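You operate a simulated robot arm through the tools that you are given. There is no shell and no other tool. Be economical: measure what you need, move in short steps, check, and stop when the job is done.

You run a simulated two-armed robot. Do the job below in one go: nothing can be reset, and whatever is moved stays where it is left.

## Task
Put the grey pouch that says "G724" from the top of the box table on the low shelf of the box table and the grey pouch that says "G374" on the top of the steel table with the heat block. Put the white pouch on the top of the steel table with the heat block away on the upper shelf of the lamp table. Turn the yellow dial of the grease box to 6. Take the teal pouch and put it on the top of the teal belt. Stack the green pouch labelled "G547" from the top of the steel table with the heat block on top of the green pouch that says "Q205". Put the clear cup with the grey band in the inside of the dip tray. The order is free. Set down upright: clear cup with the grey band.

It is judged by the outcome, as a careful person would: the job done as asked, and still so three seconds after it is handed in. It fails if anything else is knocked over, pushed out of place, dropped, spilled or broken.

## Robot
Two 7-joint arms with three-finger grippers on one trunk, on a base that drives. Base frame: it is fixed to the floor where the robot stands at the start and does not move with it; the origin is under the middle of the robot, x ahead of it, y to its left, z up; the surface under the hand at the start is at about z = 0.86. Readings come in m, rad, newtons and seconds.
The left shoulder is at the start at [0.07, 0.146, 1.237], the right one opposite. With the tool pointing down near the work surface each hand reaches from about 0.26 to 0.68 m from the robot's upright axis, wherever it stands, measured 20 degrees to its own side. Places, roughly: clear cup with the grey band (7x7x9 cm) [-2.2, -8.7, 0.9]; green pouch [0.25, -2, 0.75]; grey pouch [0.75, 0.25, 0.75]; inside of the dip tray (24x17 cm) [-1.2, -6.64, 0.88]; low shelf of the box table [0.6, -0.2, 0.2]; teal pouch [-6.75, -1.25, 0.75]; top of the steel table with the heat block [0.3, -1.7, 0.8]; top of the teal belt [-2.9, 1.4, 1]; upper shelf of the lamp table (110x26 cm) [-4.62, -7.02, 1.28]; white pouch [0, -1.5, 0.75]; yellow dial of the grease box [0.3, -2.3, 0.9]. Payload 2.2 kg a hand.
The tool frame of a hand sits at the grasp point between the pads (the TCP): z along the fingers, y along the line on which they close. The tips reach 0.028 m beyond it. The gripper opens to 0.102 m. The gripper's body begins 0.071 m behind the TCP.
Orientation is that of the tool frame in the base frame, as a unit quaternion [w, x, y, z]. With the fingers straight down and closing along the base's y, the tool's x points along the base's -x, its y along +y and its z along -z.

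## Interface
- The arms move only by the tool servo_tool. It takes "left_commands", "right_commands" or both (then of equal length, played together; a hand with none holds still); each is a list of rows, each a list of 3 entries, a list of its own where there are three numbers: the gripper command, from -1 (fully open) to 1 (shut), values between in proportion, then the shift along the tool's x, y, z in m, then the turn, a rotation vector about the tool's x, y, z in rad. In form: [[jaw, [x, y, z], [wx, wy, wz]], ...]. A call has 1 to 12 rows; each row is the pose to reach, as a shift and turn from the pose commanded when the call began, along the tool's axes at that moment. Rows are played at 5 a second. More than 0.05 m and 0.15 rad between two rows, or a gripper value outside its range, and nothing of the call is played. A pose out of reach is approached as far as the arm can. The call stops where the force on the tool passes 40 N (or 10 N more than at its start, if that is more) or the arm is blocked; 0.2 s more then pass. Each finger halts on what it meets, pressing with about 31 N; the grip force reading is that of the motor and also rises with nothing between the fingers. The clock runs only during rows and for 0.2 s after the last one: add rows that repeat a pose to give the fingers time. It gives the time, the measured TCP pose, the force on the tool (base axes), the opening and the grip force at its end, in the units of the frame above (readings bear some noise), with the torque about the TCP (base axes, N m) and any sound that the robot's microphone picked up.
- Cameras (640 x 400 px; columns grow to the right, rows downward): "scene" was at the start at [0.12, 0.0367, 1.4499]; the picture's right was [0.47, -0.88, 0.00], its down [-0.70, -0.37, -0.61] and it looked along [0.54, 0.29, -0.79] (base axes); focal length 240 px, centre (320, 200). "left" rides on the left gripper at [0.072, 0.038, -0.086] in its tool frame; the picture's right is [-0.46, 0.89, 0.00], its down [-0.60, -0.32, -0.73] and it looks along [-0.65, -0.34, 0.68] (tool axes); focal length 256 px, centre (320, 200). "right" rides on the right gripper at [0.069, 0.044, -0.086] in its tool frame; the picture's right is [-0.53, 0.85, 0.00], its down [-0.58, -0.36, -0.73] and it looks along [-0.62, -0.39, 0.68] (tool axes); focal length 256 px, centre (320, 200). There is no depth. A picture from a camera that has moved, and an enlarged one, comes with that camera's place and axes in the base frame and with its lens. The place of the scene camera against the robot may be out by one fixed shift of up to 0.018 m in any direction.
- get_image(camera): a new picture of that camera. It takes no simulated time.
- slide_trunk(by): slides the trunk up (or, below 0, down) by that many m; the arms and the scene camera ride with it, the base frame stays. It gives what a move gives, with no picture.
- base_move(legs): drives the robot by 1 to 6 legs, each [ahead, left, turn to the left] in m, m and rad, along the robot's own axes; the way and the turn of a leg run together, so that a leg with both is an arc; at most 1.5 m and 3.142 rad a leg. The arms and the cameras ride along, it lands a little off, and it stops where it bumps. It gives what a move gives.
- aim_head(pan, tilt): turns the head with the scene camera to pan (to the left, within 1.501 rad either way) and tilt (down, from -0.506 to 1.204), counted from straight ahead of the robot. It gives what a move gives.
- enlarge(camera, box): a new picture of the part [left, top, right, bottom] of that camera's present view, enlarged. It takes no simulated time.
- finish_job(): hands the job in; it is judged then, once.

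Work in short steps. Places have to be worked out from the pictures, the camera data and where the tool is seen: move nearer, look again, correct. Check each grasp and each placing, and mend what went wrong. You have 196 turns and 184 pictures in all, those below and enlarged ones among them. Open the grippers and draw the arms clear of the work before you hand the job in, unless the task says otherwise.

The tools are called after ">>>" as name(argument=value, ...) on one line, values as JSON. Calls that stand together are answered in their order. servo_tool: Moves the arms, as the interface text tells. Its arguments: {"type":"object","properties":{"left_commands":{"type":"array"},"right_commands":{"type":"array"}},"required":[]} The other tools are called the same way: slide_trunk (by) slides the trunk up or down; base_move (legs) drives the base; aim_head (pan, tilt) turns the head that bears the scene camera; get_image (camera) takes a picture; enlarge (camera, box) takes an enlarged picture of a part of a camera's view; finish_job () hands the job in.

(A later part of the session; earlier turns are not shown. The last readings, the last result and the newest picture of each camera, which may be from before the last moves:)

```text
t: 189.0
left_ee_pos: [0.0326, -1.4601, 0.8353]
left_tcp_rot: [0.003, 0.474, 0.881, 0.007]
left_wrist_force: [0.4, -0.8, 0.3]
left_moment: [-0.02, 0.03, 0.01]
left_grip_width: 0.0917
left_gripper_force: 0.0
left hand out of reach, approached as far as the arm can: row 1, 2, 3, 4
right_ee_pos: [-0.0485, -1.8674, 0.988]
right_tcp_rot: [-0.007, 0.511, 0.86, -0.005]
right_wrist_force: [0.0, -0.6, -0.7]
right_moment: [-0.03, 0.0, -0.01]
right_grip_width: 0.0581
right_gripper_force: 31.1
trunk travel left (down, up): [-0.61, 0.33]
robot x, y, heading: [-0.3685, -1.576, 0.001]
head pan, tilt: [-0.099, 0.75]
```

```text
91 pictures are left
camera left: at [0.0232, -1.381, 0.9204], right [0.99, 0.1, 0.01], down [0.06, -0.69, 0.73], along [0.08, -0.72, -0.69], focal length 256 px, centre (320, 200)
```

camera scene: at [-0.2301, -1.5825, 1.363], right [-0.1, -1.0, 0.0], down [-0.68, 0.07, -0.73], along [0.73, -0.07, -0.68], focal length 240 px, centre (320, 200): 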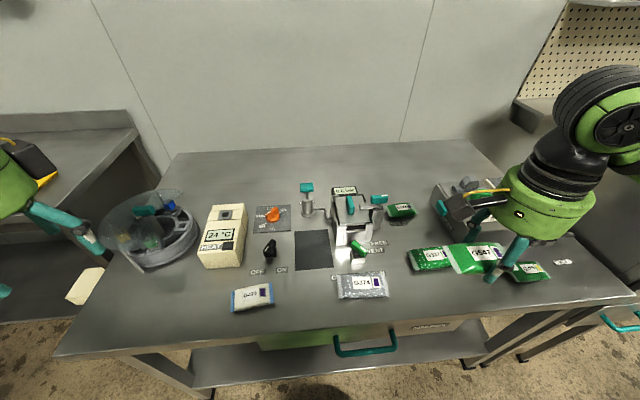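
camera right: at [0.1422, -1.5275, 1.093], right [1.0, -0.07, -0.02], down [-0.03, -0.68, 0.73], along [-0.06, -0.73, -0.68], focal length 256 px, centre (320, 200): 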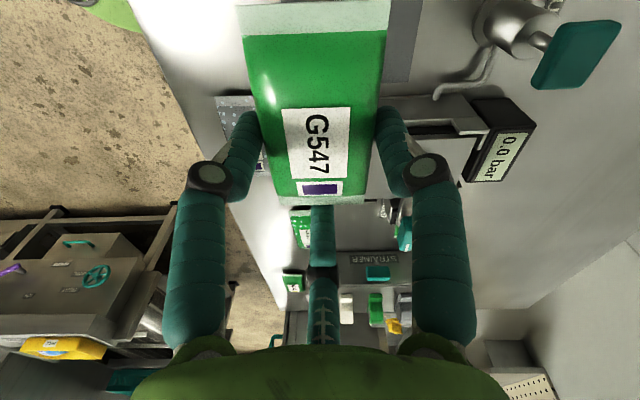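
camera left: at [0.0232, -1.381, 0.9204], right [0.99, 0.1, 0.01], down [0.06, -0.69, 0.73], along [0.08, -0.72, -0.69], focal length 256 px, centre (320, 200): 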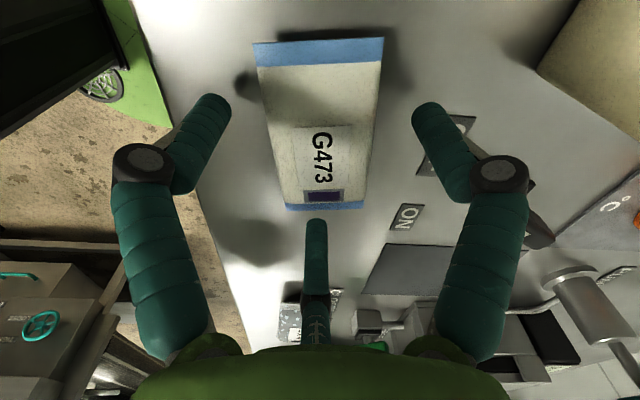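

Nearly there; lower the trunk 8 mm more and close, then lift.

>>> slide_trunk(by=-0.008)

>>> servo_tool(left_commands=[[-0.4, [0, 0, 0], [0, 0, 0]], [0.3, [0, 0, 0], [0, 0, 0]], [1, [0, 0, 0], [0, 0, 0]], [1, [0, 0, 0], [0, 0, 0]], [1, [0, 0, 0], [0, 0, 0]], [1, [0, 0, -0.006], [0, 0, 0]], [1, [0, 0, -0.02], [0, 0, 0]], [1, [0, 0, -0.06], [0, 0, 0]], [1, [0, 0, -0.1], [0, 0, 0]], [1, [0, 0, -0.14], [0, 0, 0]], [1, [0, 0, -0.18], [0, 0, 0]]])

>>> get_image(camera="left")

```text
t: 189.6
left_ee_pos: [0.0323, -1.4597, 0.8263]
left_tcp_rot: [0.004, 0.474, 0.88, 0.007]
left_wrist_force: [0.0, 0.0, 0.0]
left_moment: [-0.02, 0.0, -0.01]
left_grip_width: 0.0919
left_gripper_force: 0.1
right_ee_pos: [-0.0499, -1.8683, 0.978]
right_tcp_rot: [-0.007, 0.511, 0.86, -0.005]
right_wrist_force: [-0.5, -0.7, -0.8]
right_moment: [0.01, -0.01, 0.01]
right_grip_width: 0.0579
right_gripper_force: 31.7
trunk travel left (down, up): [-0.602, 0.338]
robot x, y, heading: [-0.3653, -1.5747, 0.0]
head pan, tilt: [-0.099, 0.75]
```

```text
t: 192.0
left_ee_pos: [0.0297, -1.4611, 1.0074]
left_tcp_rot: [0.004, 0.474, 0.881, 0.007]
left_wrist_force: [0.6, 0.7, -0.1]
left_moment: [-0.02, 0.02, -0.04]
left_grip_width: 0.058
left_gripper_force: 30.9
right_ee_pos: [-0.0505, -1.8685, 0.9794]
right_tcp_rot: [-0.006, 0.511, 0.859, -0.005]
right_wrist_force: [-0.7, -0.1, -0.6]
right_moment: [0.04, -0.03, 0.02]
right_grip_width: 0.058
right_gripper_force: 30.8
trunk travel left (down, up): [-0.602, 0.338]
robot x, y, heading: [-0.3662, -1.5785, 0.0]
head pan, tilt: [-0.099, 0.75]
```

```text
90 pictures are left
camera left: at [0.0209, -1.3831, 1.0932], right [0.99, 0.1, 0.01], down [0.06, -0.69, 0.73], along [0.08, -0.72, -0.69], focal length 256 px, centre (320, 200)
```

left: 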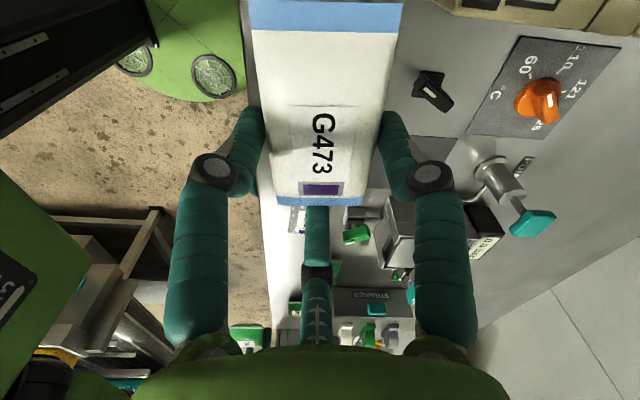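

White pouch held. Retract the left hand somewhat and drive right toward Q205.

>>> servo_tool(left_commands=[[1, [0.02, -0.03, -0.03], [0, 0, 0]], [1, [0.04, -0.06, -0.05], [0, 0, 0]], [1, [0.055, -0.083, -0.07], [0, 0, 0]], [1, [0.055, -0.083, -0.07], [0, 0, 0]]])

>>> base_move(legs=[[-0.04, 0, 0], [0, -0.38, 0]])

>>> get_image(camera="scene")

```text
t: 193.0
left_ee_pos: [-0.0695, -1.4614, 1.0762]
left_tcp_rot: [0.003, 0.473, 0.881, 0.007]
left_wrist_force: [1.1, 0.4, -0.4]
left_moment: [-0.01, 0.02, 0.01]
left_grip_width: 0.058
left_gripper_force: 30.7
right_ee_pos: [-0.0493, -1.8682, 0.9775]
right_tcp_rot: [-0.006, 0.51, 0.86, -0.004]
right_wrist_force: [0.5, -0.3, -0.8]
right_moment: [-0.02, 0.03, 0.02]
right_grip_width: 0.0581
right_gripper_force: 30.8
trunk travel left (down, up): [-0.602, 0.338]
robot x, y, heading: [-0.3665, -1.583, -0.001]
head pan, tilt: [-0.099, 0.75]
```

```text
t: 195.9
left_ee_pos: [-0.1117, -1.8427, 1.0755]
left_tcp_rot: [0.003, 0.475, 0.88, 0.006]
left_wrist_force: [-0.5, -0.1, -0.6]
left_moment: [-0.02, -0.01, -0.03]
left_grip_width: 0.0581
left_gripper_force: 31.2
right_ee_pos: [-0.091, -2.2494, 0.9786]
right_tcp_rot: [-0.007, 0.511, 0.86, -0.005]
right_wrist_force: [0.2, 0.3, 0.1]
right_moment: [-0.01, 0.01, 0.0]
right_grip_width: 0.058
right_gripper_force: 31.0
trunk travel left (down, up): [-0.602, 0.338]
robot x, y, heading: [-0.4066, -1.9584, 0.003]
head pan, tilt: [-0.099, 0.75]
```

```text
89 pictures are left
camera scene: at [-0.2705, -1.9659, 1.29], right [-0.1, -0.99, 0.0], down [-0.68, 0.07, -0.73], along [0.73, -0.07, -0.68], focal length 240 px, centre (320, 200)
```

scene: 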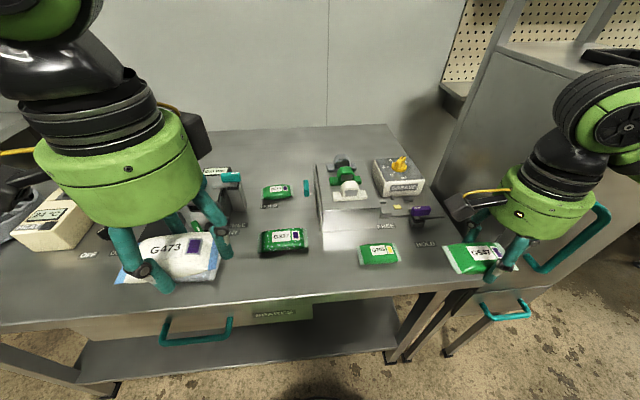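

Q205 centre ≈(0.045, −2.14), aligned with y. Bring the right hand over it at z≈0.95.

>>> servo_tool(right_commands=[[1, [0.002, 0.04, -0.01], [0, 0, 0]], [1, [0.005, 0.08, -0.01], [0, 0, 0]], [1, [0.01, 0.12, 0], [0, 0, 0]], [1, [0.013, 0.161, 0.02], [0, 0, 0]], [1, [0.013, 0.161, 0.03], [0, 0, 0]]])

>>> get_image(camera="right")

>>> enlarge(camera="scene", box=[300, 190, 480, 310])

```text
t: 197.1
left_ee_pos: [-0.1114, -1.8444, 1.0769]
left_tcp_rot: [0.003, 0.474, 0.88, 0.007]
left_wrist_force: [-0.8, 0.0, -0.3]
left_moment: [0.01, -0.02, -0.01]
left_grip_width: 0.058
left_gripper_force: 31.1
right_ee_pos: [0.0443, -2.1631, 0.9455]
right_tcp_rot: [-0.006, 0.511, 0.859, -0.005]
right_wrist_force: [-0.1, 0.8, -0.4]
right_moment: [0.0, 0.02, 0.01]
right_grip_width: 0.0581
right_gripper_force: 31.0
trunk travel left (down, up): [-0.602, 0.338]
robot x, y, heading: [-0.4075, -1.9596, 0.0]
head pan, tilt: [-0.099, 0.75]
```

```text
88 pictures are left
camera right: at [0.0517, -2.0811, 1.0304], right [1.0, -0.07, -0.01], down [-0.04, -0.68, 0.73], along [-0.06, -0.73, -0.68], focal length 256 px, centre (320, 200)
```

right: 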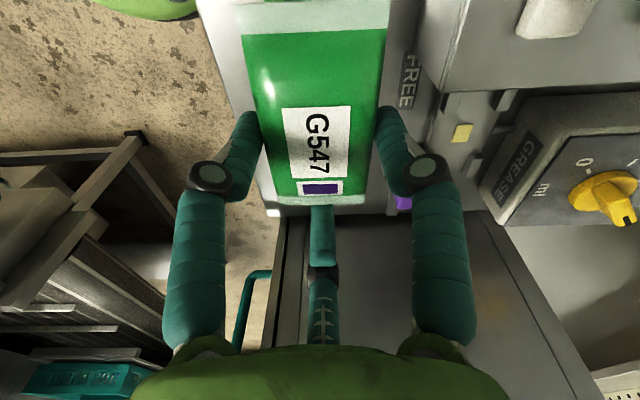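

```text
3.33 times, centred on (390, 250) of scene
camera zoom: at [-0.2716, -1.9674, 1.2901], right [-0.1, -0.99, 0.0], down [-0.68, 0.07, -0.73], along [0.73, -0.07, -0.68], focal length 801 px, centre (87, 33)
```

zoom: 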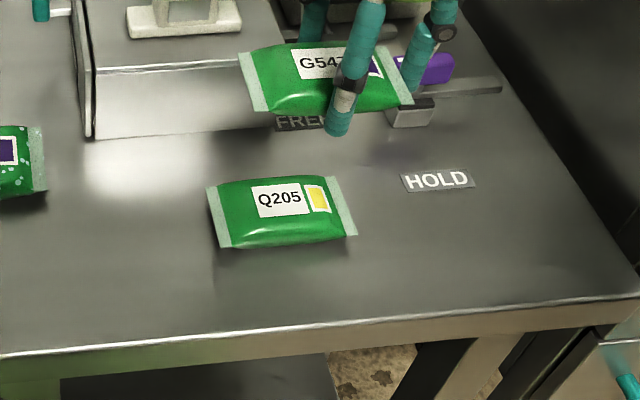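

Comparing both in the same view, G547 must move about (−0.019, +0.011). Shift and lower to just above Q205, then look.

>>> servo_tool(right_commands=[[1, [0.01, -0.006, 0.0], [0, 0, 0]], [1, [0.019, -0.0114, 0.02], [0, 0, 0]], [1, [0.019, -0.0114, 0.045], [0, 0, 0]], [1, [0.019, -0.0114, 0.065], [0, 0, 0]], [1, [0.019, -0.0114, 0.065], [0, 0, 0]]])

>>> enlarge(camera="scene", box=[320, 210, 450, 300])

>>> get_image(camera="right")

```text
t: 198.3
left_ee_pos: [-0.1111, -1.8433, 1.0754]
left_tcp_rot: [0.003, 0.474, 0.881, 0.008]
left_wrist_force: [-1.1, -1.2, -0.9]
left_moment: [0.0, -0.03, 0.02]
left_grip_width: 0.0581
left_gripper_force: 31.4
right_ee_pos: [0.0243, -2.1504, 0.8805]
right_tcp_rot: [-0.006, 0.511, 0.86, -0.005]
right_wrist_force: [0.3, -0.4, -0.7]
right_moment: [-0.04, 0.02, 0.02]
right_grip_width: 0.0581
right_gripper_force: 30.7
trunk travel left (down, up): [-0.602, 0.338]
robot x, y, heading: [-0.4056, -1.9615, -0.0]
head pan, tilt: [-0.099, 0.75]
```

```text
4.44 times, centred on (385, 255) of scene
camera zoom: at [-0.2705, -1.9662, 1.29], right [-0.1, -0.99, 0.0], down [-0.68, 0.07, -0.73], along [0.73, -0.07, -0.68], focal length 1068 px, centre (31, -44)
```

zoom: 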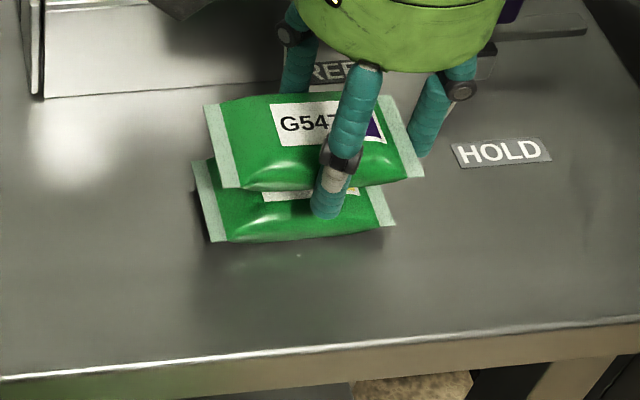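

```text
85 pictures are left
camera right: at [0.032, -2.0691, 0.966], right [1.0, -0.07, -0.02], down [-0.03, -0.68, 0.73], along [-0.06, -0.73, -0.68], focal length 256 px, centre (320, 200)
```

right: 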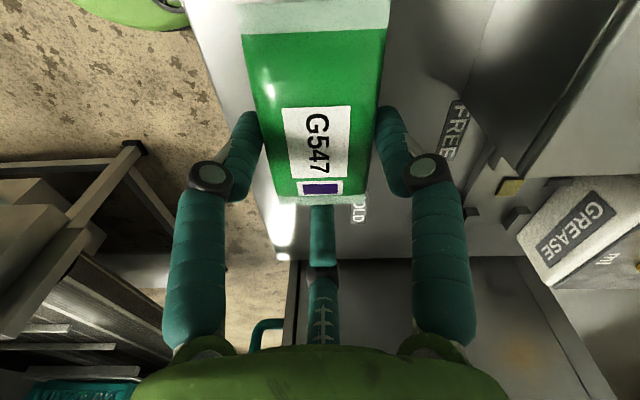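

Centres coincide in the view. Lower slowly to contact.

>>> servo_tool(right_commands=[[1, [0, 0, 0.006], [0, 0, 0]], [1, [0, 0, 0.012], [0, 0, 0]], [1, [0, 0, 0.016], [0, 0, 0]], [1, [0, 0, 0.02], [0, 0, 0]], [1, [0, 0, 0.02], [0, 0, 0]]])

```text
t: 199.5
left_ee_pos: [-0.1102, -1.8438, 1.0759]
left_tcp_rot: [0.004, 0.475, 0.88, 0.007]
left_wrist_force: [0.7, 0.1, -1.0]
left_moment: [0.01, 0.0, -0.02]
left_grip_width: 0.058
left_gripper_force: 31.0
right_ee_pos: [0.0246, -2.1506, 0.8615]
right_tcp_rot: [-0.007, 0.511, 0.859, -0.005]
right_wrist_force: [0.2, -0.6, -0.3]
right_moment: [-0.02, -0.03, 0.0]
right_grip_width: 0.0582
right_gripper_force: 31.1
trunk travel left (down, up): [-0.602, 0.338]
robot x, y, heading: [-0.4032, -1.9611, 0.001]
head pan, tilt: [-0.099, 0.75]
```

>>> servo_tool(right_commands=[[1, [0, 0, 0.003], [0, 0, 0]], [1, [0, 0, 0.006], [0, 0, 0]], [1, [0, 0, 0.009], [0, 0, 0]]])

>>> enlarge(camera="scene", box=[320, 210, 450, 300])

```text
t: 200.3
left_ee_pos: [-0.1126, -1.8435, 1.0754]
left_tcp_rot: [0.003, 0.474, 0.88, 0.007]
left_wrist_force: [-0.3, 0.8, 0.5]
left_moment: [0.01, 0.0, 0.01]
left_grip_width: 0.058
left_gripper_force: 31.2
right_ee_pos: [0.0243, -2.1508, 0.8519]
right_tcp_rot: [-0.007, 0.512, 0.859, -0.005]
right_wrist_force: [0.3, -0.8, -0.5]
right_moment: [0.0, -0.03, 0.05]
right_grip_width: 0.0581
right_gripper_force: 30.8
trunk travel left (down, up): [-0.602, 0.338]
robot x, y, heading: [-0.404, -1.9591, -0.001]
head pan, tilt: [-0.099, 0.75]
```

```text
4.44 times, centred on (385, 255) of scene
camera zoom: at [-0.2704, -1.9664, 1.29], right [-0.1, -0.99, 0.0], down [-0.68, 0.07, -0.73], along [0.73, -0.07, -0.68], focal length 1068 px, centre (31, -44)
```

zoom: 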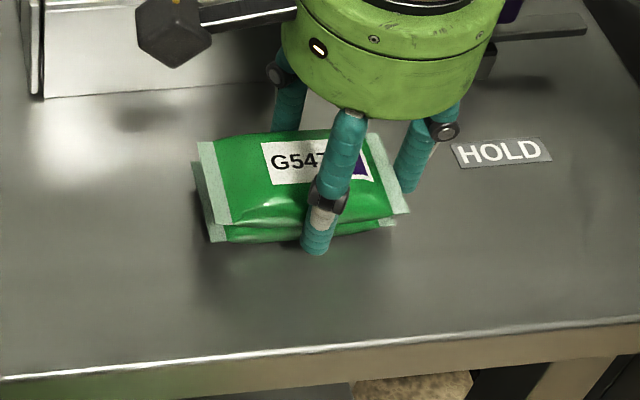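

Almost touching; a few more millimetres.

>>> servo_tool(right_commands=[[1, [0, 0, 0.002], [0, 0, 0]], [1, [0, 0, 0.004], [0, 0, 0]], [1, [0, 0, 0.006], [0, 0, 0]]])

```text
t: 201.1
left_ee_pos: [-0.1131, -1.8439, 1.0777]
left_tcp_rot: [0.005, 0.474, 0.88, 0.007]
left_wrist_force: [-0.3, -0.8, -0.4]
left_moment: [-0.01, -0.01, -0.02]
left_grip_width: 0.058
left_gripper_force: 30.7
right_ee_pos: [0.0222, -2.1512, 0.8507]
right_tcp_rot: [-0.003, 0.512, 0.859, -0.001]
right_wrist_force: [2.1, -3.8, 29.1]
right_moment: [0.21, -0.2, -0.08]
right_grip_width: 0.0579
right_gripper_force: 30.2
trunk travel left (down, up): [-0.602, 0.338]
robot x, y, heading: [-0.4061, -1.9602, 0.003]
head pan, tilt: [-0.099, 0.75]
```

Contact at 0.851. Ease off 2 mm, release and rise straight up.

>>> servo_tool(right_commands=[[1, [0, 0, -0.004], [0, 0, 0]], [0.3, [0, 0, -0.004], [0, 0, 0]], [-0.3, [0, 0, -0.004], [0, 0, 0]], [-0.8, [0, 0, -0.004], [0, 0, 0]], [-0.8, [0, 0, -0.01], [0, 0, 0]], [-0.8, [0, 0, -0.05], [0, 0, 0]], [-0.8, [0, 0, -0.1], [0, 0, 0]], [-0.8, [0, 0, -0.14], [0, 0, 0]]])

>>> enlarge(camera="scene", box=[320, 210, 450, 300])

>>> get_image(camera="right")

```text
t: 202.9
left_ee_pos: [-0.1106, -1.8437, 1.0756]
left_tcp_rot: [0.004, 0.474, 0.881, 0.007]
left_wrist_force: [0.0, 0.1, -0.6]
left_moment: [-0.02, 0.01, 0.01]
left_grip_width: 0.0581
left_gripper_force: 31.0
right_ee_pos: [0.0239, -2.1496, 0.9884]
right_tcp_rot: [-0.006, 0.511, 0.859, -0.005]
right_wrist_force: [-0.3, -0.9, 0.3]
right_moment: [-0.03, -0.03, 0.0]
right_grip_width: 0.0918
right_gripper_force: 0.0
trunk travel left (down, up): [-0.602, 0.338]
robot x, y, heading: [-0.4074, -1.964, 0.001]
head pan, tilt: [-0.099, 0.75]
```

```text
4.44 times, centred on (385, 255) of scene
camera zoom: at [-0.2713, -1.9659, 1.29], right [-0.1, -0.99, 0.0], down [-0.68, 0.07, -0.73], along [0.73, -0.07, -0.68], focal length 1068 px, centre (31, -44)
```

zoom: 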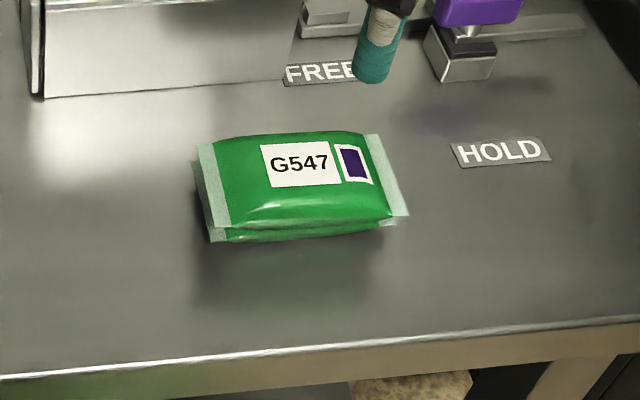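

```text
82 pictures are left
camera right: at [0.032, -2.0688, 1.0718], right [1.0, -0.07, -0.02], down [-0.03, -0.68, 0.73], along [-0.06, -0.73, -0.68], focal length 256 px, centre (320, 200)
```

right: 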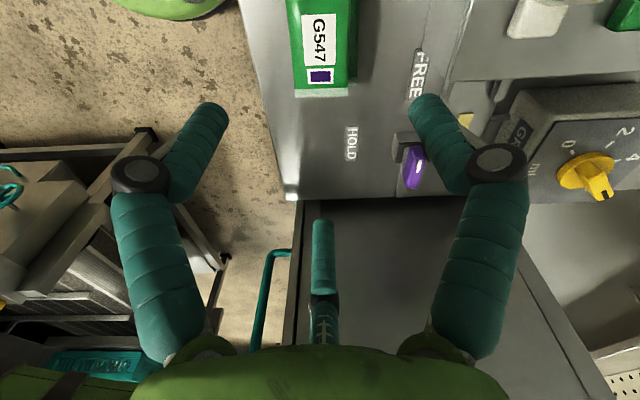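

G547 sits neatly on Q205. Retract the right hand, raise, and look along the way south.

>>> servo_tool(right_commands=[[-0.8, [0.018, -0.035, -0.03], [0, 0, 0]], [-0.8, [0.036, -0.07, -0.06], [0, 0, 0]], [-0.8, [0.054, -0.105, -0.09], [0, 0, 0]], [-0.8, [0.06, -0.141, -0.1], [0, 0, 0]], [-0.8, [0.06, -0.141, -0.1], [0, 0, 0]]])

>>> base_move(legs=[[-0.1, 0.1, 0], [0, 0, -1.2]])

>>> aim_head(pan=-0.3, tilt=0.35)

>>> get_image(camera="scene")

```text
t: 204.1
left_ee_pos: [-0.1104, -1.8437, 1.0751]
left_tcp_rot: [0.003, 0.474, 0.88, 0.006]
left_wrist_force: [0.0, -0.1, -0.6]
left_moment: [0.0, 0.02, -0.02]
left_grip_width: 0.0579
left_gripper_force: 30.9
right_ee_pos: [-0.1249, -2.1639, 1.0878]
right_tcp_rot: [-0.007, 0.512, 0.859, -0.005]
right_wrist_force: [-0.5, -0.1, 1.1]
right_moment: [-0.05, -0.01, -0.03]
right_grip_width: 0.0916
right_gripper_force: 0.1
trunk travel left (down, up): [-0.602, 0.338]
robot x, y, heading: [-0.4045, -1.959, -0.001]
head pan, tilt: [-0.099, 0.75]
```

```text
t: 208.4
left_ee_pos: [-0.2921, -2.0935, 1.0746]
left_tcp_rot: [0.007, 0.889, 0.458, 0.004]
left_wrist_force: [-0.2, -0.6, -0.6]
left_moment: [-0.01, 0.01, 0.0]
left_grip_width: 0.058
left_gripper_force: 31.1
right_ee_pos: [-0.5974, -2.1965, 1.0894]
right_tcp_rot: [-0.008, 0.908, 0.419, -0.001]
right_wrist_force: [-0.5, -0.2, -0.6]
right_moment: [0.0, -0.01, 0.03]
right_grip_width: 0.0919
right_gripper_force: 0.1
trunk travel left (down, up): [-0.602, 0.338]
robot x, y, heading: [-0.5091, -1.8604, -1.201]
head pan, tilt: [-0.099, 0.75]
```

```text
t: 209.3
left_ee_pos: [-0.2925, -2.0954, 1.0762]
left_tcp_rot: [0.007, 0.889, 0.458, 0.004]
left_wrist_force: [0.0, 1.1, 0.4]
left_moment: [0.02, 0.04, -0.02]
left_grip_width: 0.0581
left_gripper_force: 30.6
right_ee_pos: [-0.5965, -2.1953, 1.0883]
right_tcp_rot: [-0.009, 0.908, 0.419, 0.0]
right_wrist_force: [0.5, -0.2, -0.2]
right_moment: [0.04, -0.01, 0.03]
right_grip_width: 0.0917
right_gripper_force: 0.0
trunk travel left (down, up): [-0.602, 0.338]
robot x, y, heading: [-0.5066, -1.8585, -1.201]
head pan, tilt: [-0.3, 0.351]
```

```text
81 pictures are left
camera scene: at [-0.4797, -1.9979, 1.3256], right [-1.0, -0.07, 0.0], down [-0.02, 0.34, -0.94], along [0.07, -0.94, -0.34], focal length 240 px, centre (320, 200)
```

scene: 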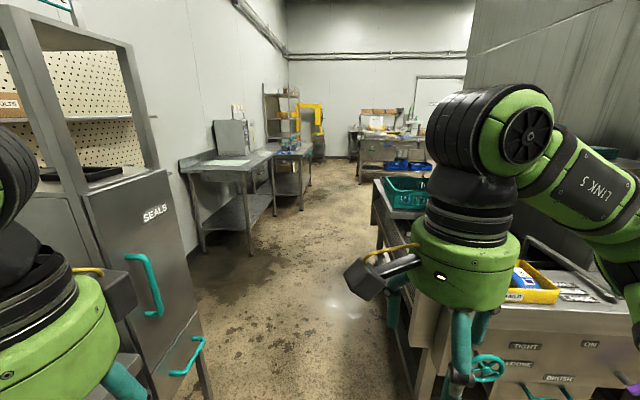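

The corridor runs between the seal cabinet (x≥0) and the island (x≲−0.88). Turn to face south and check how far the left elbow sticks out.

>>> base_move(legs=[[0, 0, -0.37]])

>>> aim_head(pan=1.0, tilt=0.5)

>>> get_image(camera="scene")

```text
t: 210.8
left_ee_pos: [-0.3921, -2.1561, 1.0759]
left_tcp_rot: [0.008, 0.958, 0.288, 0.002]
left_wrist_force: [0.1, -0.2, -0.6]
left_moment: [-0.02, 0.0, -0.01]
left_grip_width: 0.0582
left_gripper_force: 31.4
right_ee_pos: [-0.7134, -2.1419, 1.0876]
right_tcp_rot: [-0.008, 0.969, 0.246, 0.0]
right_wrist_force: [0.3, -0.3, -0.1]
right_moment: [-0.02, 0.0, -0.01]
right_grip_width: 0.0918
right_gripper_force: 0.0
trunk travel left (down, up): [-0.602, 0.338]
robot x, y, heading: [-0.5082, -1.8584, -1.572]
head pan, tilt: [-0.3, 0.351]
```

```text
t: 212.3
left_ee_pos: [-0.3918, -2.1564, 1.0762]
left_tcp_rot: [0.006, 0.958, 0.287, 0.002]
left_wrist_force: [0.0, -0.1, -1.1]
left_moment: [-0.02, 0.02, -0.01]
left_grip_width: 0.0582
left_gripper_force: 31.2
right_ee_pos: [-0.7127, -2.142, 1.0882]
right_tcp_rot: [-0.007, 0.969, 0.246, 0.001]
right_wrist_force: [-0.3, -0.2, 0.1]
right_moment: [-0.03, 0.0, 0.0]
right_grip_width: 0.0921
right_gripper_force: 0.2
trunk travel left (down, up): [-0.602, 0.338]
robot x, y, heading: [-0.511, -1.8573, -1.569]
head pan, tilt: [1.0, 0.499]
```

```text
80 pictures are left
camera scene: at [-0.4277, -1.9577, 1.312], right [-0.54, -0.84, 0.0], down [-0.4, 0.26, -0.88], along [0.74, -0.48, -0.48], focal length 240 px, centre (320, 200)
```

scene: 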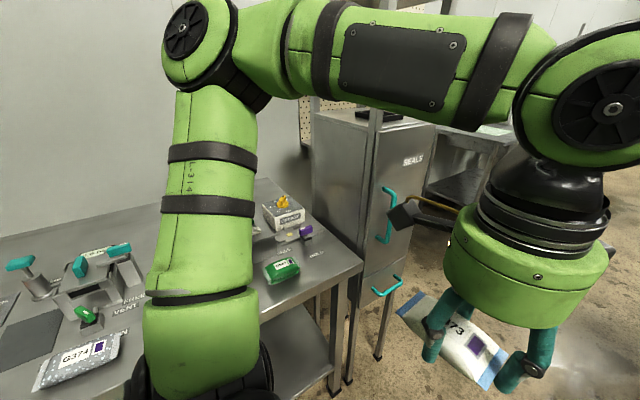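

The left elbow sticks out ~0.5 m to the side, so I'll pass the gap facing west and strafing south, which keeps everything within the corridor.

>>> base_move(legs=[[0, 0, -1.57]])

>>> base_move(legs=[[-0.1, 0, 0], [0, 0.9, 0], [0, 0.9, 0]])

>>> aim_head(pan=1.3, tilt=0.35)

>>> get_image(camera="scene")

```text
t: 216.5
left_ee_pos: [-0.8058, -1.9722, 1.0756]
left_tcp_rot: [0.007, 0.877, -0.481, -0.003]
left_wrist_force: [-1.0, -0.2, 0.6]
left_moment: [0.04, -0.01, 0.01]
left_grip_width: 0.0578
left_gripper_force: 30.9
right_ee_pos: [-0.7874, -1.6505, 1.0877]
right_tcp_rot: [-0.006, 0.855, -0.518, 0.006]
right_wrist_force: [0.6, 0.2, 0.3]
right_moment: [0.03, -0.01, -0.02]
right_grip_width: 0.0919
right_gripper_force: 0.1
trunk travel left (down, up): [-0.602, 0.338]
robot x, y, heading: [-0.5066, -1.8638, 3.129]
head pan, tilt: [1.0, 0.499]
```

```text
t: 226.4
left_ee_pos: [-0.7259, -3.7796, 1.0755]
left_tcp_rot: [0.007, 0.879, -0.477, -0.004]
left_wrist_force: [-0.7, -0.2, -0.4]
left_moment: [0.0, 0.02, 0.0]
left_grip_width: 0.0581
left_gripper_force: 31.2
right_ee_pos: [-0.71, -3.4583, 1.0873]
right_tcp_rot: [-0.004, 0.857, -0.514, 0.006]
right_wrist_force: [0.1, 0.6, -0.5]
right_moment: [0.0, -0.04, -0.01]
right_grip_width: 0.0918
right_gripper_force: 0.1
trunk travel left (down, up): [-0.602, 0.338]
robot x, y, heading: [-0.4289, -3.6682, 3.139]
head pan, tilt: [1.0, 0.499]
```

```text
t: 227.2
left_ee_pos: [-0.7258, -3.7803, 1.0753]
left_tcp_rot: [0.006, 0.879, -0.477, -0.003]
left_wrist_force: [0.0, -0.9, -0.6]
left_moment: [-0.01, 0.0, -0.03]
left_grip_width: 0.0581
left_gripper_force: 31.1
right_ee_pos: [-0.7099, -3.4592, 1.0885]
right_tcp_rot: [-0.005, 0.857, -0.514, 0.007]
right_wrist_force: [-0.1, -0.2, -0.3]
right_moment: [-0.03, 0.0, 0.02]
right_grip_width: 0.0918
right_gripper_force: 0.0
trunk travel left (down, up): [-0.602, 0.338]
robot x, y, heading: [-0.4316, -3.6709, 3.139]
head pan, tilt: [1.3, 0.351]
```

```text
79 pictures are left
camera scene: at [-0.5002, -3.7537, 1.3256], right [-0.96, 0.27, 0.0], down [0.09, 0.33, -0.94], along [-0.26, -0.9, -0.34], focal length 240 px, centre (320, 200)
```

scene: 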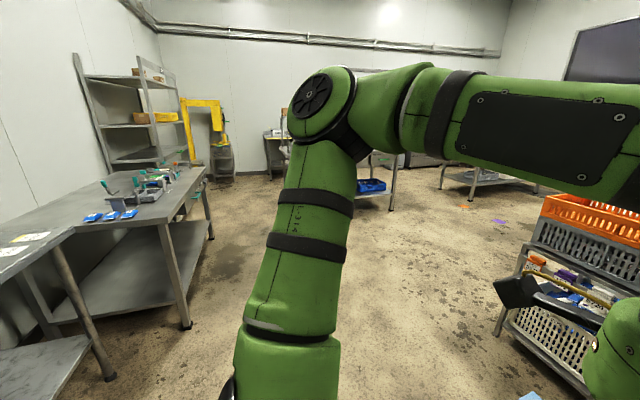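

Through the gap. Turn to face south and look ahead.

>>> base_move(legs=[[0, 0.3, 0], [0, 0, 1.57]])

>>> aim_head(pan=0, tilt=0.3)

>>> get_image(camera="scene")

>>> aim_head(pan=-0.9, tilt=0.25)

>>> get_image(camera="scene")

```text
t: 233.1
left_ee_pos: [-0.3136, -4.2622, 1.0749]
left_tcp_rot: [0.007, 0.958, 0.288, 0.003]
left_wrist_force: [0.7, -0.5, -0.4]
left_moment: [0.0, 0.02, -0.01]
left_grip_width: 0.0578
left_gripper_force: 31.3
right_ee_pos: [-0.6341, -4.2487, 1.0865]
right_tcp_rot: [-0.009, 0.969, 0.247, 0.002]
right_wrist_force: [-0.1, 0.4, -0.1]
right_moment: [-0.02, 0.03, 0.02]
right_grip_width: 0.0916
right_gripper_force: 0.0
trunk travel left (down, up): [-0.602, 0.338]
robot x, y, heading: [-0.4283, -3.9675, -1.567]
head pan, tilt: [1.3, 0.351]
```

```text
t: 234.5
left_ee_pos: [-0.314, -4.2625, 1.076]
left_tcp_rot: [0.006, 0.958, 0.288, 0.003]
left_wrist_force: [1.5, 0.2, -1.0]
left_moment: [-0.04, 0.0, -0.01]
left_grip_width: 0.058
left_gripper_force: 30.6
right_ee_pos: [-0.6346, -4.2491, 1.0872]
right_tcp_rot: [-0.009, 0.969, 0.247, 0.002]
right_wrist_force: [-0.1, -0.6, -0.3]
right_moment: [0.0, -0.02, 0.01]
right_grip_width: 0.0919
right_gripper_force: 0.1
trunk travel left (down, up): [-0.602, 0.338]
robot x, y, heading: [-0.4331, -3.9698, -1.564]
head pan, tilt: [0.0, 0.3]
```

```text
78 pictures are left
camera scene: at [-0.4263, -4.1079, 1.3304], right [-1.0, 0.0, 0.0], down [0.0, 0.3, -0.96], along [0.0, -0.96, -0.3], focal length 240 px, centre (320, 200)
```

scene: 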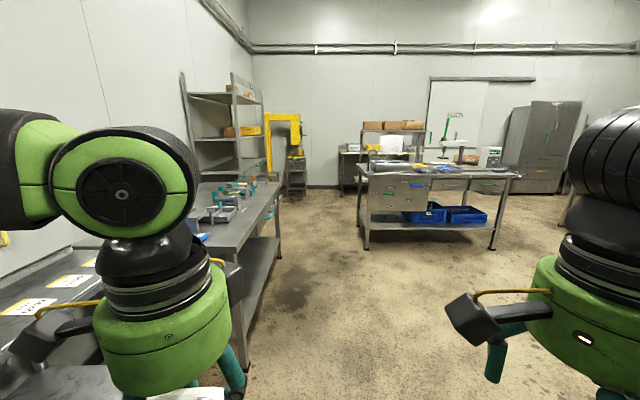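

```text
t: 235.7
left_ee_pos: [-0.3138, -4.262, 1.0746]
left_tcp_rot: [0.007, 0.958, 0.288, 0.003]
left_wrist_force: [-0.4, -0.6, -0.3]
left_moment: [0.01, -0.02, -0.02]
left_grip_width: 0.058
left_gripper_force: 30.9
right_ee_pos: [-0.6354, -4.2495, 1.0891]
right_tcp_rot: [-0.008, 0.969, 0.247, 0.0]
right_wrist_force: [-0.2, 0.3, -0.5]
right_moment: [0.02, -0.01, 0.01]
right_grip_width: 0.0917
right_gripper_force: 0.1
trunk travel left (down, up): [-0.602, 0.338]
robot x, y, heading: [-0.428, -3.9685, -1.568]
head pan, tilt: [-0.901, 0.25]
```

```text
77 pictures are left
camera scene: at [-0.4995, -4.0727, 1.3351], right [-0.62, 0.78, 0.0], down [0.19, 0.15, -0.97], along [-0.76, -0.6, -0.25], focal length 240 px, centre (320, 200)
```

scene: 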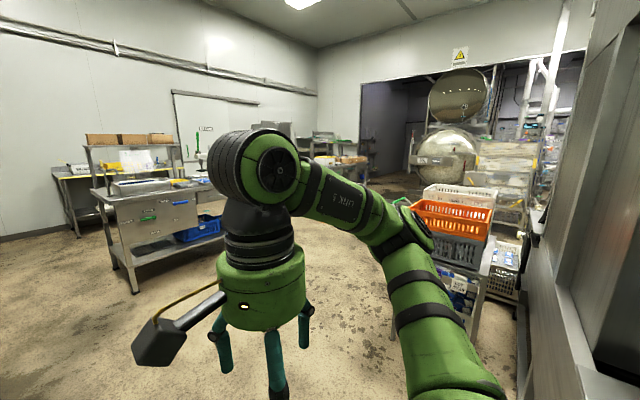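

The table ahead (x −0.95…−2.35, y≈−6.45) should hold the dip tray. I'll drive around via the open floor to the west, well clear of the carts at y>−4.7.

>>> base_move(legs=[[1.3, -0.15, 0], [0, -1.4, 0]])

>>> aim_head(pan=0.1, tilt=0.35)

>>> get_image(camera="scene")

>>> aim_head(pan=-0.8, tilt=0.25)

>>> get_image(camera="scene")

```text
t: 248.9
left_ee_pos: [-1.8722, -5.5511, 1.0754]
left_tcp_rot: [0.006, 0.958, 0.287, 0.003]
left_wrist_force: [-1.0, 0.0, -0.8]
left_moment: [0.03, 0.01, -0.01]
left_grip_width: 0.0579
left_gripper_force: 31.0
right_ee_pos: [-2.1934, -5.5358, 1.0886]
right_tcp_rot: [-0.008, 0.969, 0.245, 0.001]
right_wrist_force: [-0.1, 0.9, 0.1]
right_moment: [-0.01, -0.02, -0.01]
right_grip_width: 0.0918
right_gripper_force: 0.1
trunk travel left (down, up): [-0.602, 0.338]
robot x, y, heading: [-1.9896, -5.2529, -1.569]
head pan, tilt: [-0.901, 0.25]
```

```text
t: 250.2
left_ee_pos: [-1.8733, -5.5512, 1.0748]
left_tcp_rot: [0.006, 0.958, 0.287, 0.002]
left_wrist_force: [-1.2, 0.0, -1.4]
left_moment: [-0.02, 0.01, 0.0]
left_grip_width: 0.0579
left_gripper_force: 30.6
right_ee_pos: [-2.1935, -5.5359, 1.0885]
right_tcp_rot: [-0.008, 0.969, 0.245, 0.002]
right_wrist_force: [0.0, -0.5, -0.4]
right_moment: [0.02, 0.02, 0.03]
right_grip_width: 0.0917
right_gripper_force: 0.1
trunk travel left (down, up): [-0.602, 0.338]
robot x, y, heading: [-1.9866, -5.2561, -1.571]
head pan, tilt: [0.099, 0.351]
```

```text
76 pictures are left
camera scene: at [-1.975, -5.3956, 1.3256], right [-1.0, -0.1, 0.0], down [-0.03, 0.34, -0.94], along [0.09, -0.93, -0.34], focal length 240 px, centre (320, 200)
```

scene: 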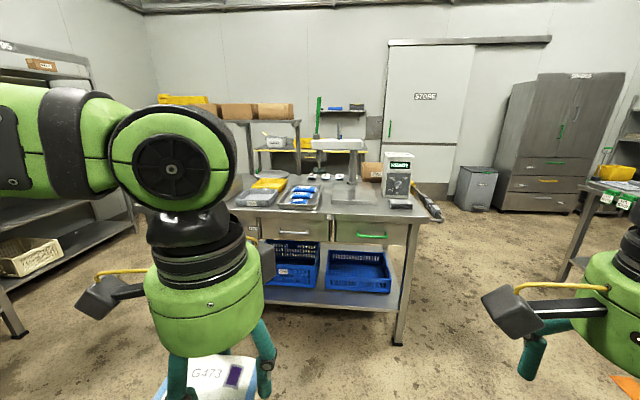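

```text
t: 251.3
left_ee_pos: [-1.8728, -5.5507, 1.0759]
left_tcp_rot: [0.006, 0.958, 0.286, 0.003]
left_wrist_force: [-0.6, 0.2, -0.3]
left_moment: [-0.03, 0.0, -0.02]
left_grip_width: 0.0579
left_gripper_force: 31.2
right_ee_pos: [-2.1926, -5.5366, 1.0875]
right_tcp_rot: [-0.009, 0.97, 0.245, 0.001]
right_wrist_force: [-0.5, 0.4, -0.1]
right_moment: [0.03, 0.04, 0.01]
right_grip_width: 0.0917
right_gripper_force: 0.0
trunk travel left (down, up): [-0.602, 0.338]
robot x, y, heading: [-1.9878, -5.2551, -1.571]
head pan, tilt: [-0.799, 0.25]
```

```text
75 pictures are left
camera scene: at [-2.0509, -5.368, 1.3351], right [-0.7, 0.72, 0.0], down [0.18, 0.17, -0.97], along [-0.7, -0.67, -0.25], focal length 240 px, centre (320, 200)
```

scene: 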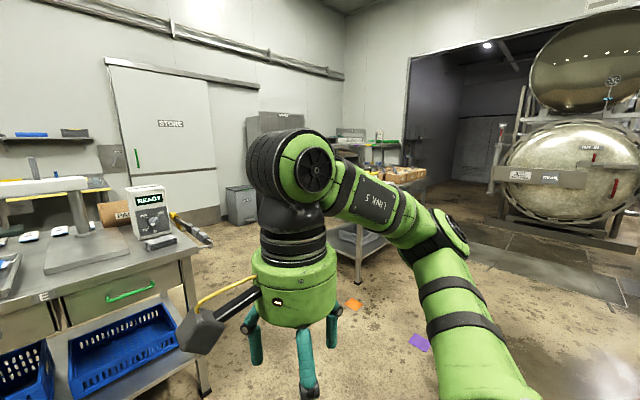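

The lamp table seems to be to the west, with its near corner at about (−3.7, −6.5). Drive west along y≈−5.25 and look.

>>> base_move(legs=[[0, -1.5, 0], [0, -1.0, 0]])

>>> aim_head(pan=0.0, tilt=0.3)

>>> get_image(camera="scene")

```text
t: 263.6
left_ee_pos: [-4.3772, -5.5418, 1.0757]
left_tcp_rot: [0.006, 0.958, 0.287, 0.003]
left_wrist_force: [-0.4, 0.4, -0.8]
left_moment: [0.0, 0.06, -0.03]
left_grip_width: 0.0581
left_gripper_force: 30.3
right_ee_pos: [-4.6986, -5.5274, 1.0888]
right_tcp_rot: [-0.008, 0.969, 0.247, 0.001]
right_wrist_force: [0.9, 0.2, -0.9]
right_moment: [0.01, 0.0, 0.02]
right_grip_width: 0.0919
right_gripper_force: 0.0
trunk travel left (down, up): [-0.602, 0.338]
robot x, y, heading: [-4.4916, -5.2468, -1.566]
head pan, tilt: [-0.799, 0.25]
```

```text
t: 264.7
left_ee_pos: [-4.3777, -5.5408, 1.074]
left_tcp_rot: [0.006, 0.958, 0.288, 0.003]
left_wrist_force: [0.0, -0.3, -0.9]
left_moment: [0.0, 0.01, 0.04]
left_grip_width: 0.0581
left_gripper_force: 30.9
right_ee_pos: [-4.6993, -5.5271, 1.0877]
right_tcp_rot: [-0.007, 0.969, 0.247, 0.001]
right_wrist_force: [-0.4, -0.1, -0.9]
right_moment: [-0.05, 0.05, 0.01]
right_grip_width: 0.0918
right_gripper_force: 0.0
trunk travel left (down, up): [-0.602, 0.338]
robot x, y, heading: [-4.495, -5.2455, -1.571]
head pan, tilt: [0.0, 0.3]
```

```text
74 pictures are left
camera scene: at [-4.4907, -5.3864, 1.3304], right [-1.0, 0.0, 0.0], down [0.0, 0.3, -0.96], along [0.0, -0.96, -0.3], focal length 240 px, centre (320, 200)
```

scene: 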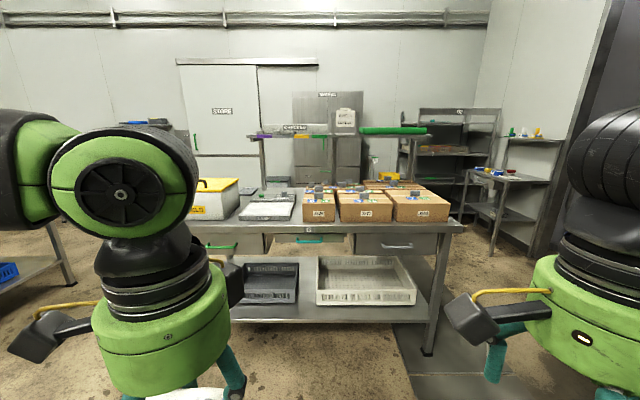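

The lamp table is straight ahead with an upper shelf at its back. Enlarge that shelf.

>>> enlarge(camera="scene", box=[180, 80, 470, 260])

```text
2.21 times, centred on (325, 170) of scene
camera zoom: at [-4.4907, -5.3864, 1.3304], right [-1.0, 0.0, 0.0], down [0.0, 0.3, -0.96], along [0.0, -0.96, -0.3], focal length 530 px, centre (309, 266)
```

zoom: 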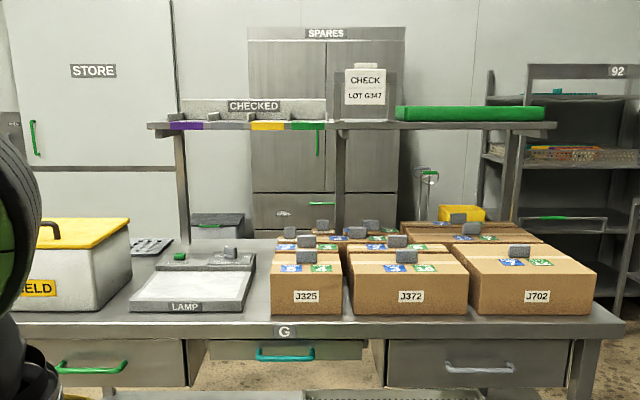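

Raise the trunk to see onto the shelf from above.

>>> slide_trunk(by=0.33)

>>> base_move(legs=[[0.5, 0, 0]])

>>> enlarge(camera="scene", box=[140, 100, 500, 320])

```text
t: 268.0
left_ee_pos: [-4.3787, -5.5404, 1.4055]
left_tcp_rot: [0.006, 0.958, 0.287, 0.003]
left_wrist_force: [-0.4, -0.9, -0.2]
left_moment: [0.0, 0.06, -0.01]
left_grip_width: 0.0579
left_gripper_force: 31.0
right_ee_pos: [-4.6988, -5.5281, 1.418]
right_tcp_rot: [-0.009, 0.969, 0.247, 0.002]
right_wrist_force: [-0.3, -1.0, 0.3]
right_moment: [-0.01, -0.03, 0.04]
right_grip_width: 0.0917
right_gripper_force: 0.0
trunk travel left (down, up): [-0.932, 0.008]
robot x, y, heading: [-4.495, -5.2448, -1.573]
head pan, tilt: [0.0, 0.3]
```

```text
t: 270.9
left_ee_pos: [-4.3772, -6.0277, 1.4072]
left_tcp_rot: [0.008, 0.957, 0.288, 0.002]
left_wrist_force: [-0.2, 0.7, -0.9]
left_moment: [-0.02, -0.02, 0.01]
left_grip_width: 0.0578
left_gripper_force: 31.3
right_ee_pos: [-4.6973, -6.0173, 1.4193]
right_tcp_rot: [-0.007, 0.969, 0.247, 0.002]
right_wrist_force: [0.0, 0.2, -0.5]
right_moment: [0.0, -0.02, 0.01]
right_grip_width: 0.0918
right_gripper_force: 0.1
trunk travel left (down, up): [-0.932, 0.008]
robot x, y, heading: [-4.4953, -5.7389, -1.567]
head pan, tilt: [0.0, 0.3]
```

```text
1.78 times, centred on (320, 210) of scene
camera zoom: at [-4.489, -5.8747, 1.6607], right [-1.0, 0.0, 0.0], down [0.0, 0.29, -0.96], along [0.0, -0.96, -0.29], focal length 427 px, centre (320, 182)
```

zoom: 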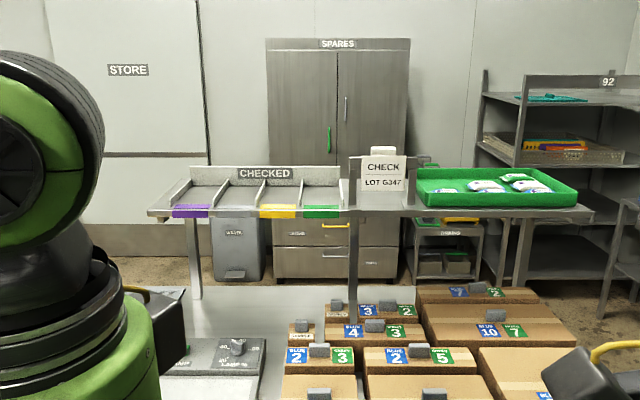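

Look closer at the free space on that shelf.

>>> aim_head(pan=0, tilt=0.45)

>>> base_move(legs=[[0.35, 0, 0]])

>>> get_image(camera="scene")

```text
t: 271.6
left_ee_pos: [-4.3761, -6.03, 1.4061]
left_tcp_rot: [0.007, 0.958, 0.288, 0.002]
left_wrist_force: [-0.4, 0.9, 0.2]
left_moment: [-0.01, 0.04, -0.02]
left_grip_width: 0.0579
left_gripper_force: 31.7
right_ee_pos: [-4.6975, -6.0168, 1.4185]
right_tcp_rot: [-0.007, 0.969, 0.249, 0.001]
right_wrist_force: [0.1, 0.0, 1.1]
right_moment: [-0.01, 0.0, -0.02]
right_grip_width: 0.0921
right_gripper_force: 0.0
trunk travel left (down, up): [-0.932, 0.008]
robot x, y, heading: [-4.4929, -5.7344, -1.57]
head pan, tilt: [0.0, 0.45]
```

```text
t: 273.9
left_ee_pos: [-4.3743, -6.3777, 1.4074]
left_tcp_rot: [0.009, 0.957, 0.289, 0.002]
left_wrist_force: [0.1, 0.3, -0.4]
left_moment: [-0.07, -0.01, -0.02]
left_grip_width: 0.058
left_gripper_force: 31.3
right_ee_pos: [-4.6961, -6.3659, 1.4201]
right_tcp_rot: [-0.007, 0.969, 0.248, 0.001]
right_wrist_force: [-0.6, 0.3, 1.1]
right_moment: [-0.06, 0.0, -0.01]
right_grip_width: 0.0921
right_gripper_force: 0.2
trunk travel left (down, up): [-0.932, 0.008]
robot x, y, heading: [-4.4937, -6.0876, -1.572]
head pan, tilt: [0.0, 0.45]
```

```text
71 pictures are left
camera scene: at [-4.4878, -6.222, 1.6469], right [-1.0, 0.0, 0.0], down [0.0, 0.43, -0.9], along [0.0, -0.9, -0.43], focal length 240 px, centre (320, 200)
```

scene: 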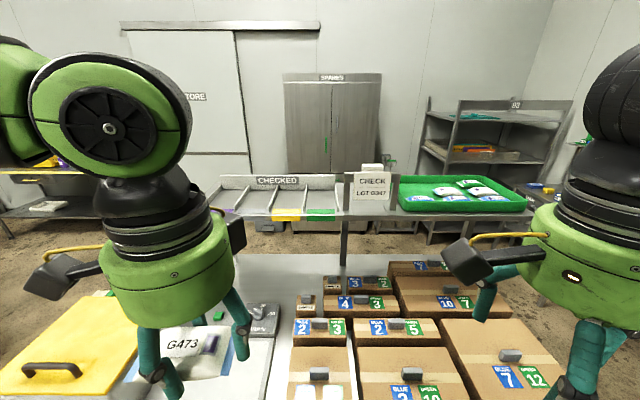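

>>> enlarge(camera="scene", box=[200, 140, 540, 260])

```text
1.88 times, centred on (370, 200) of scene
camera zoom: at [-4.4878, -6.222, 1.6469], right [-1.0, 0.0, 0.0], down [0.0, 0.43, -0.9], along [0.0, -0.9, -0.43], focal length 452 px, centre (226, 200)
```

zoom: 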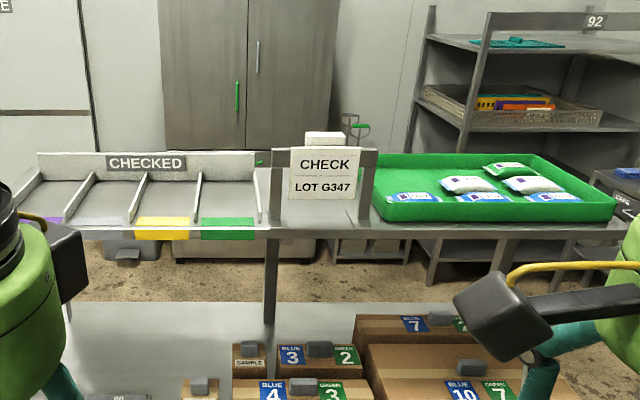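

The rack lanes on the shelf are colour-coded (purple, white, yellow, green); I'll put the white pouch in the white lane, at x≈−4.28. Turn the base right 0.4 rad, nudge forward, and turn the left wrist so the pouch's axis points into the lane.

>>> base_move(legs=[[0, 0, -0.4]])

>>> servo_tool(left_commands=[[1, [0, 0, 0], [0, 0, -0.14]], [1, [0, 0, 0], [0, 0, -0.28]], [1, [0, 0, 0], [0, 0, -0.42]], [1, [0, 0, 0], [0, 0, -0.56]], [1, [0, 0, 0], [0, 0, -0.7]], [1, [0, 0, 0], [0, 0, -0.84]], [1, [0, 0, 0], [0, 0, -0.98]], [1, [0, 0, 0], [0, 0, -1.12]], [1, [0, 0, 0], [0, 0, -1.26]], [1, [0, 0, 0], [0, 0, -1.4]], [1, [0, 0, 0], [0, 0, -1.54]], [1, [0, 0, 0], [0, 0, -1.54]]])

>>> base_move(legs=[[0.13, 0.0, 0]])

```text
t: 275.5
left_ee_pos: [-4.499, -6.4053, 1.4058]
left_tcp_rot: [0.008, 0.996, 0.092, 0.0]
left_wrist_force: [0.8, -0.3, -0.5]
left_moment: [-0.01, 0.02, 0.0]
left_grip_width: 0.0581
left_gripper_force: 30.8
right_ee_pos: [-4.7896, -6.2685, 1.4187]
right_tcp_rot: [-0.008, 0.999, 0.051, 0.002]
right_wrist_force: [0.6, 0.0, -0.3]
right_moment: [-0.01, 0.01, -0.02]
right_grip_width: 0.0916
right_gripper_force: 0.0
trunk travel left (down, up): [-0.932, 0.008]
robot x, y, heading: [-4.4917, -6.0839, -1.967]
head pan, tilt: [0.0, 0.45]
```

```text
t: 278.1
left_ee_pos: [-4.4994, -6.4044, 1.406]
left_tcp_rot: [0.006, 0.649, 0.76, -0.004]
left_wrist_force: [0.1, 0.1, -0.6]
left_moment: [0.0, -0.04, 0.0]
left_grip_width: 0.058
left_gripper_force: 30.9
right_ee_pos: [-4.7903, -6.268, 1.4187]
right_tcp_rot: [-0.008, 0.999, 0.05, 0.003]
right_wrist_force: [0.1, 0.5, 0.1]
right_moment: [-0.01, 0.06, -0.02]
right_grip_width: 0.0921
right_gripper_force: 0.0
trunk travel left (down, up): [-0.932, 0.008]
robot x, y, heading: [-4.4903, -6.0879, -1.969]
head pan, tilt: [0.0, 0.45]
```

```text
t: 279.3
left_ee_pos: [-4.5481, -6.5168, 1.407]
left_tcp_rot: [0.007, 0.65, 0.76, -0.007]
left_wrist_force: [-0.2, 0.4, -0.2]
left_moment: [-0.05, 0.03, 0.02]
left_grip_width: 0.0579
left_gripper_force: 30.9
right_ee_pos: [-4.8369, -6.3808, 1.4219]
right_tcp_rot: [-0.006, 0.999, 0.052, 0.002]
right_wrist_force: [0.2, 0.5, -0.3]
right_moment: [-0.07, 0.08, 0.01]
right_grip_width: 0.0919
right_gripper_force: 0.1
trunk travel left (down, up): [-0.932, 0.008]
robot x, y, heading: [-4.5455, -6.2067, -1.966]
head pan, tilt: [0.0, 0.45]
```

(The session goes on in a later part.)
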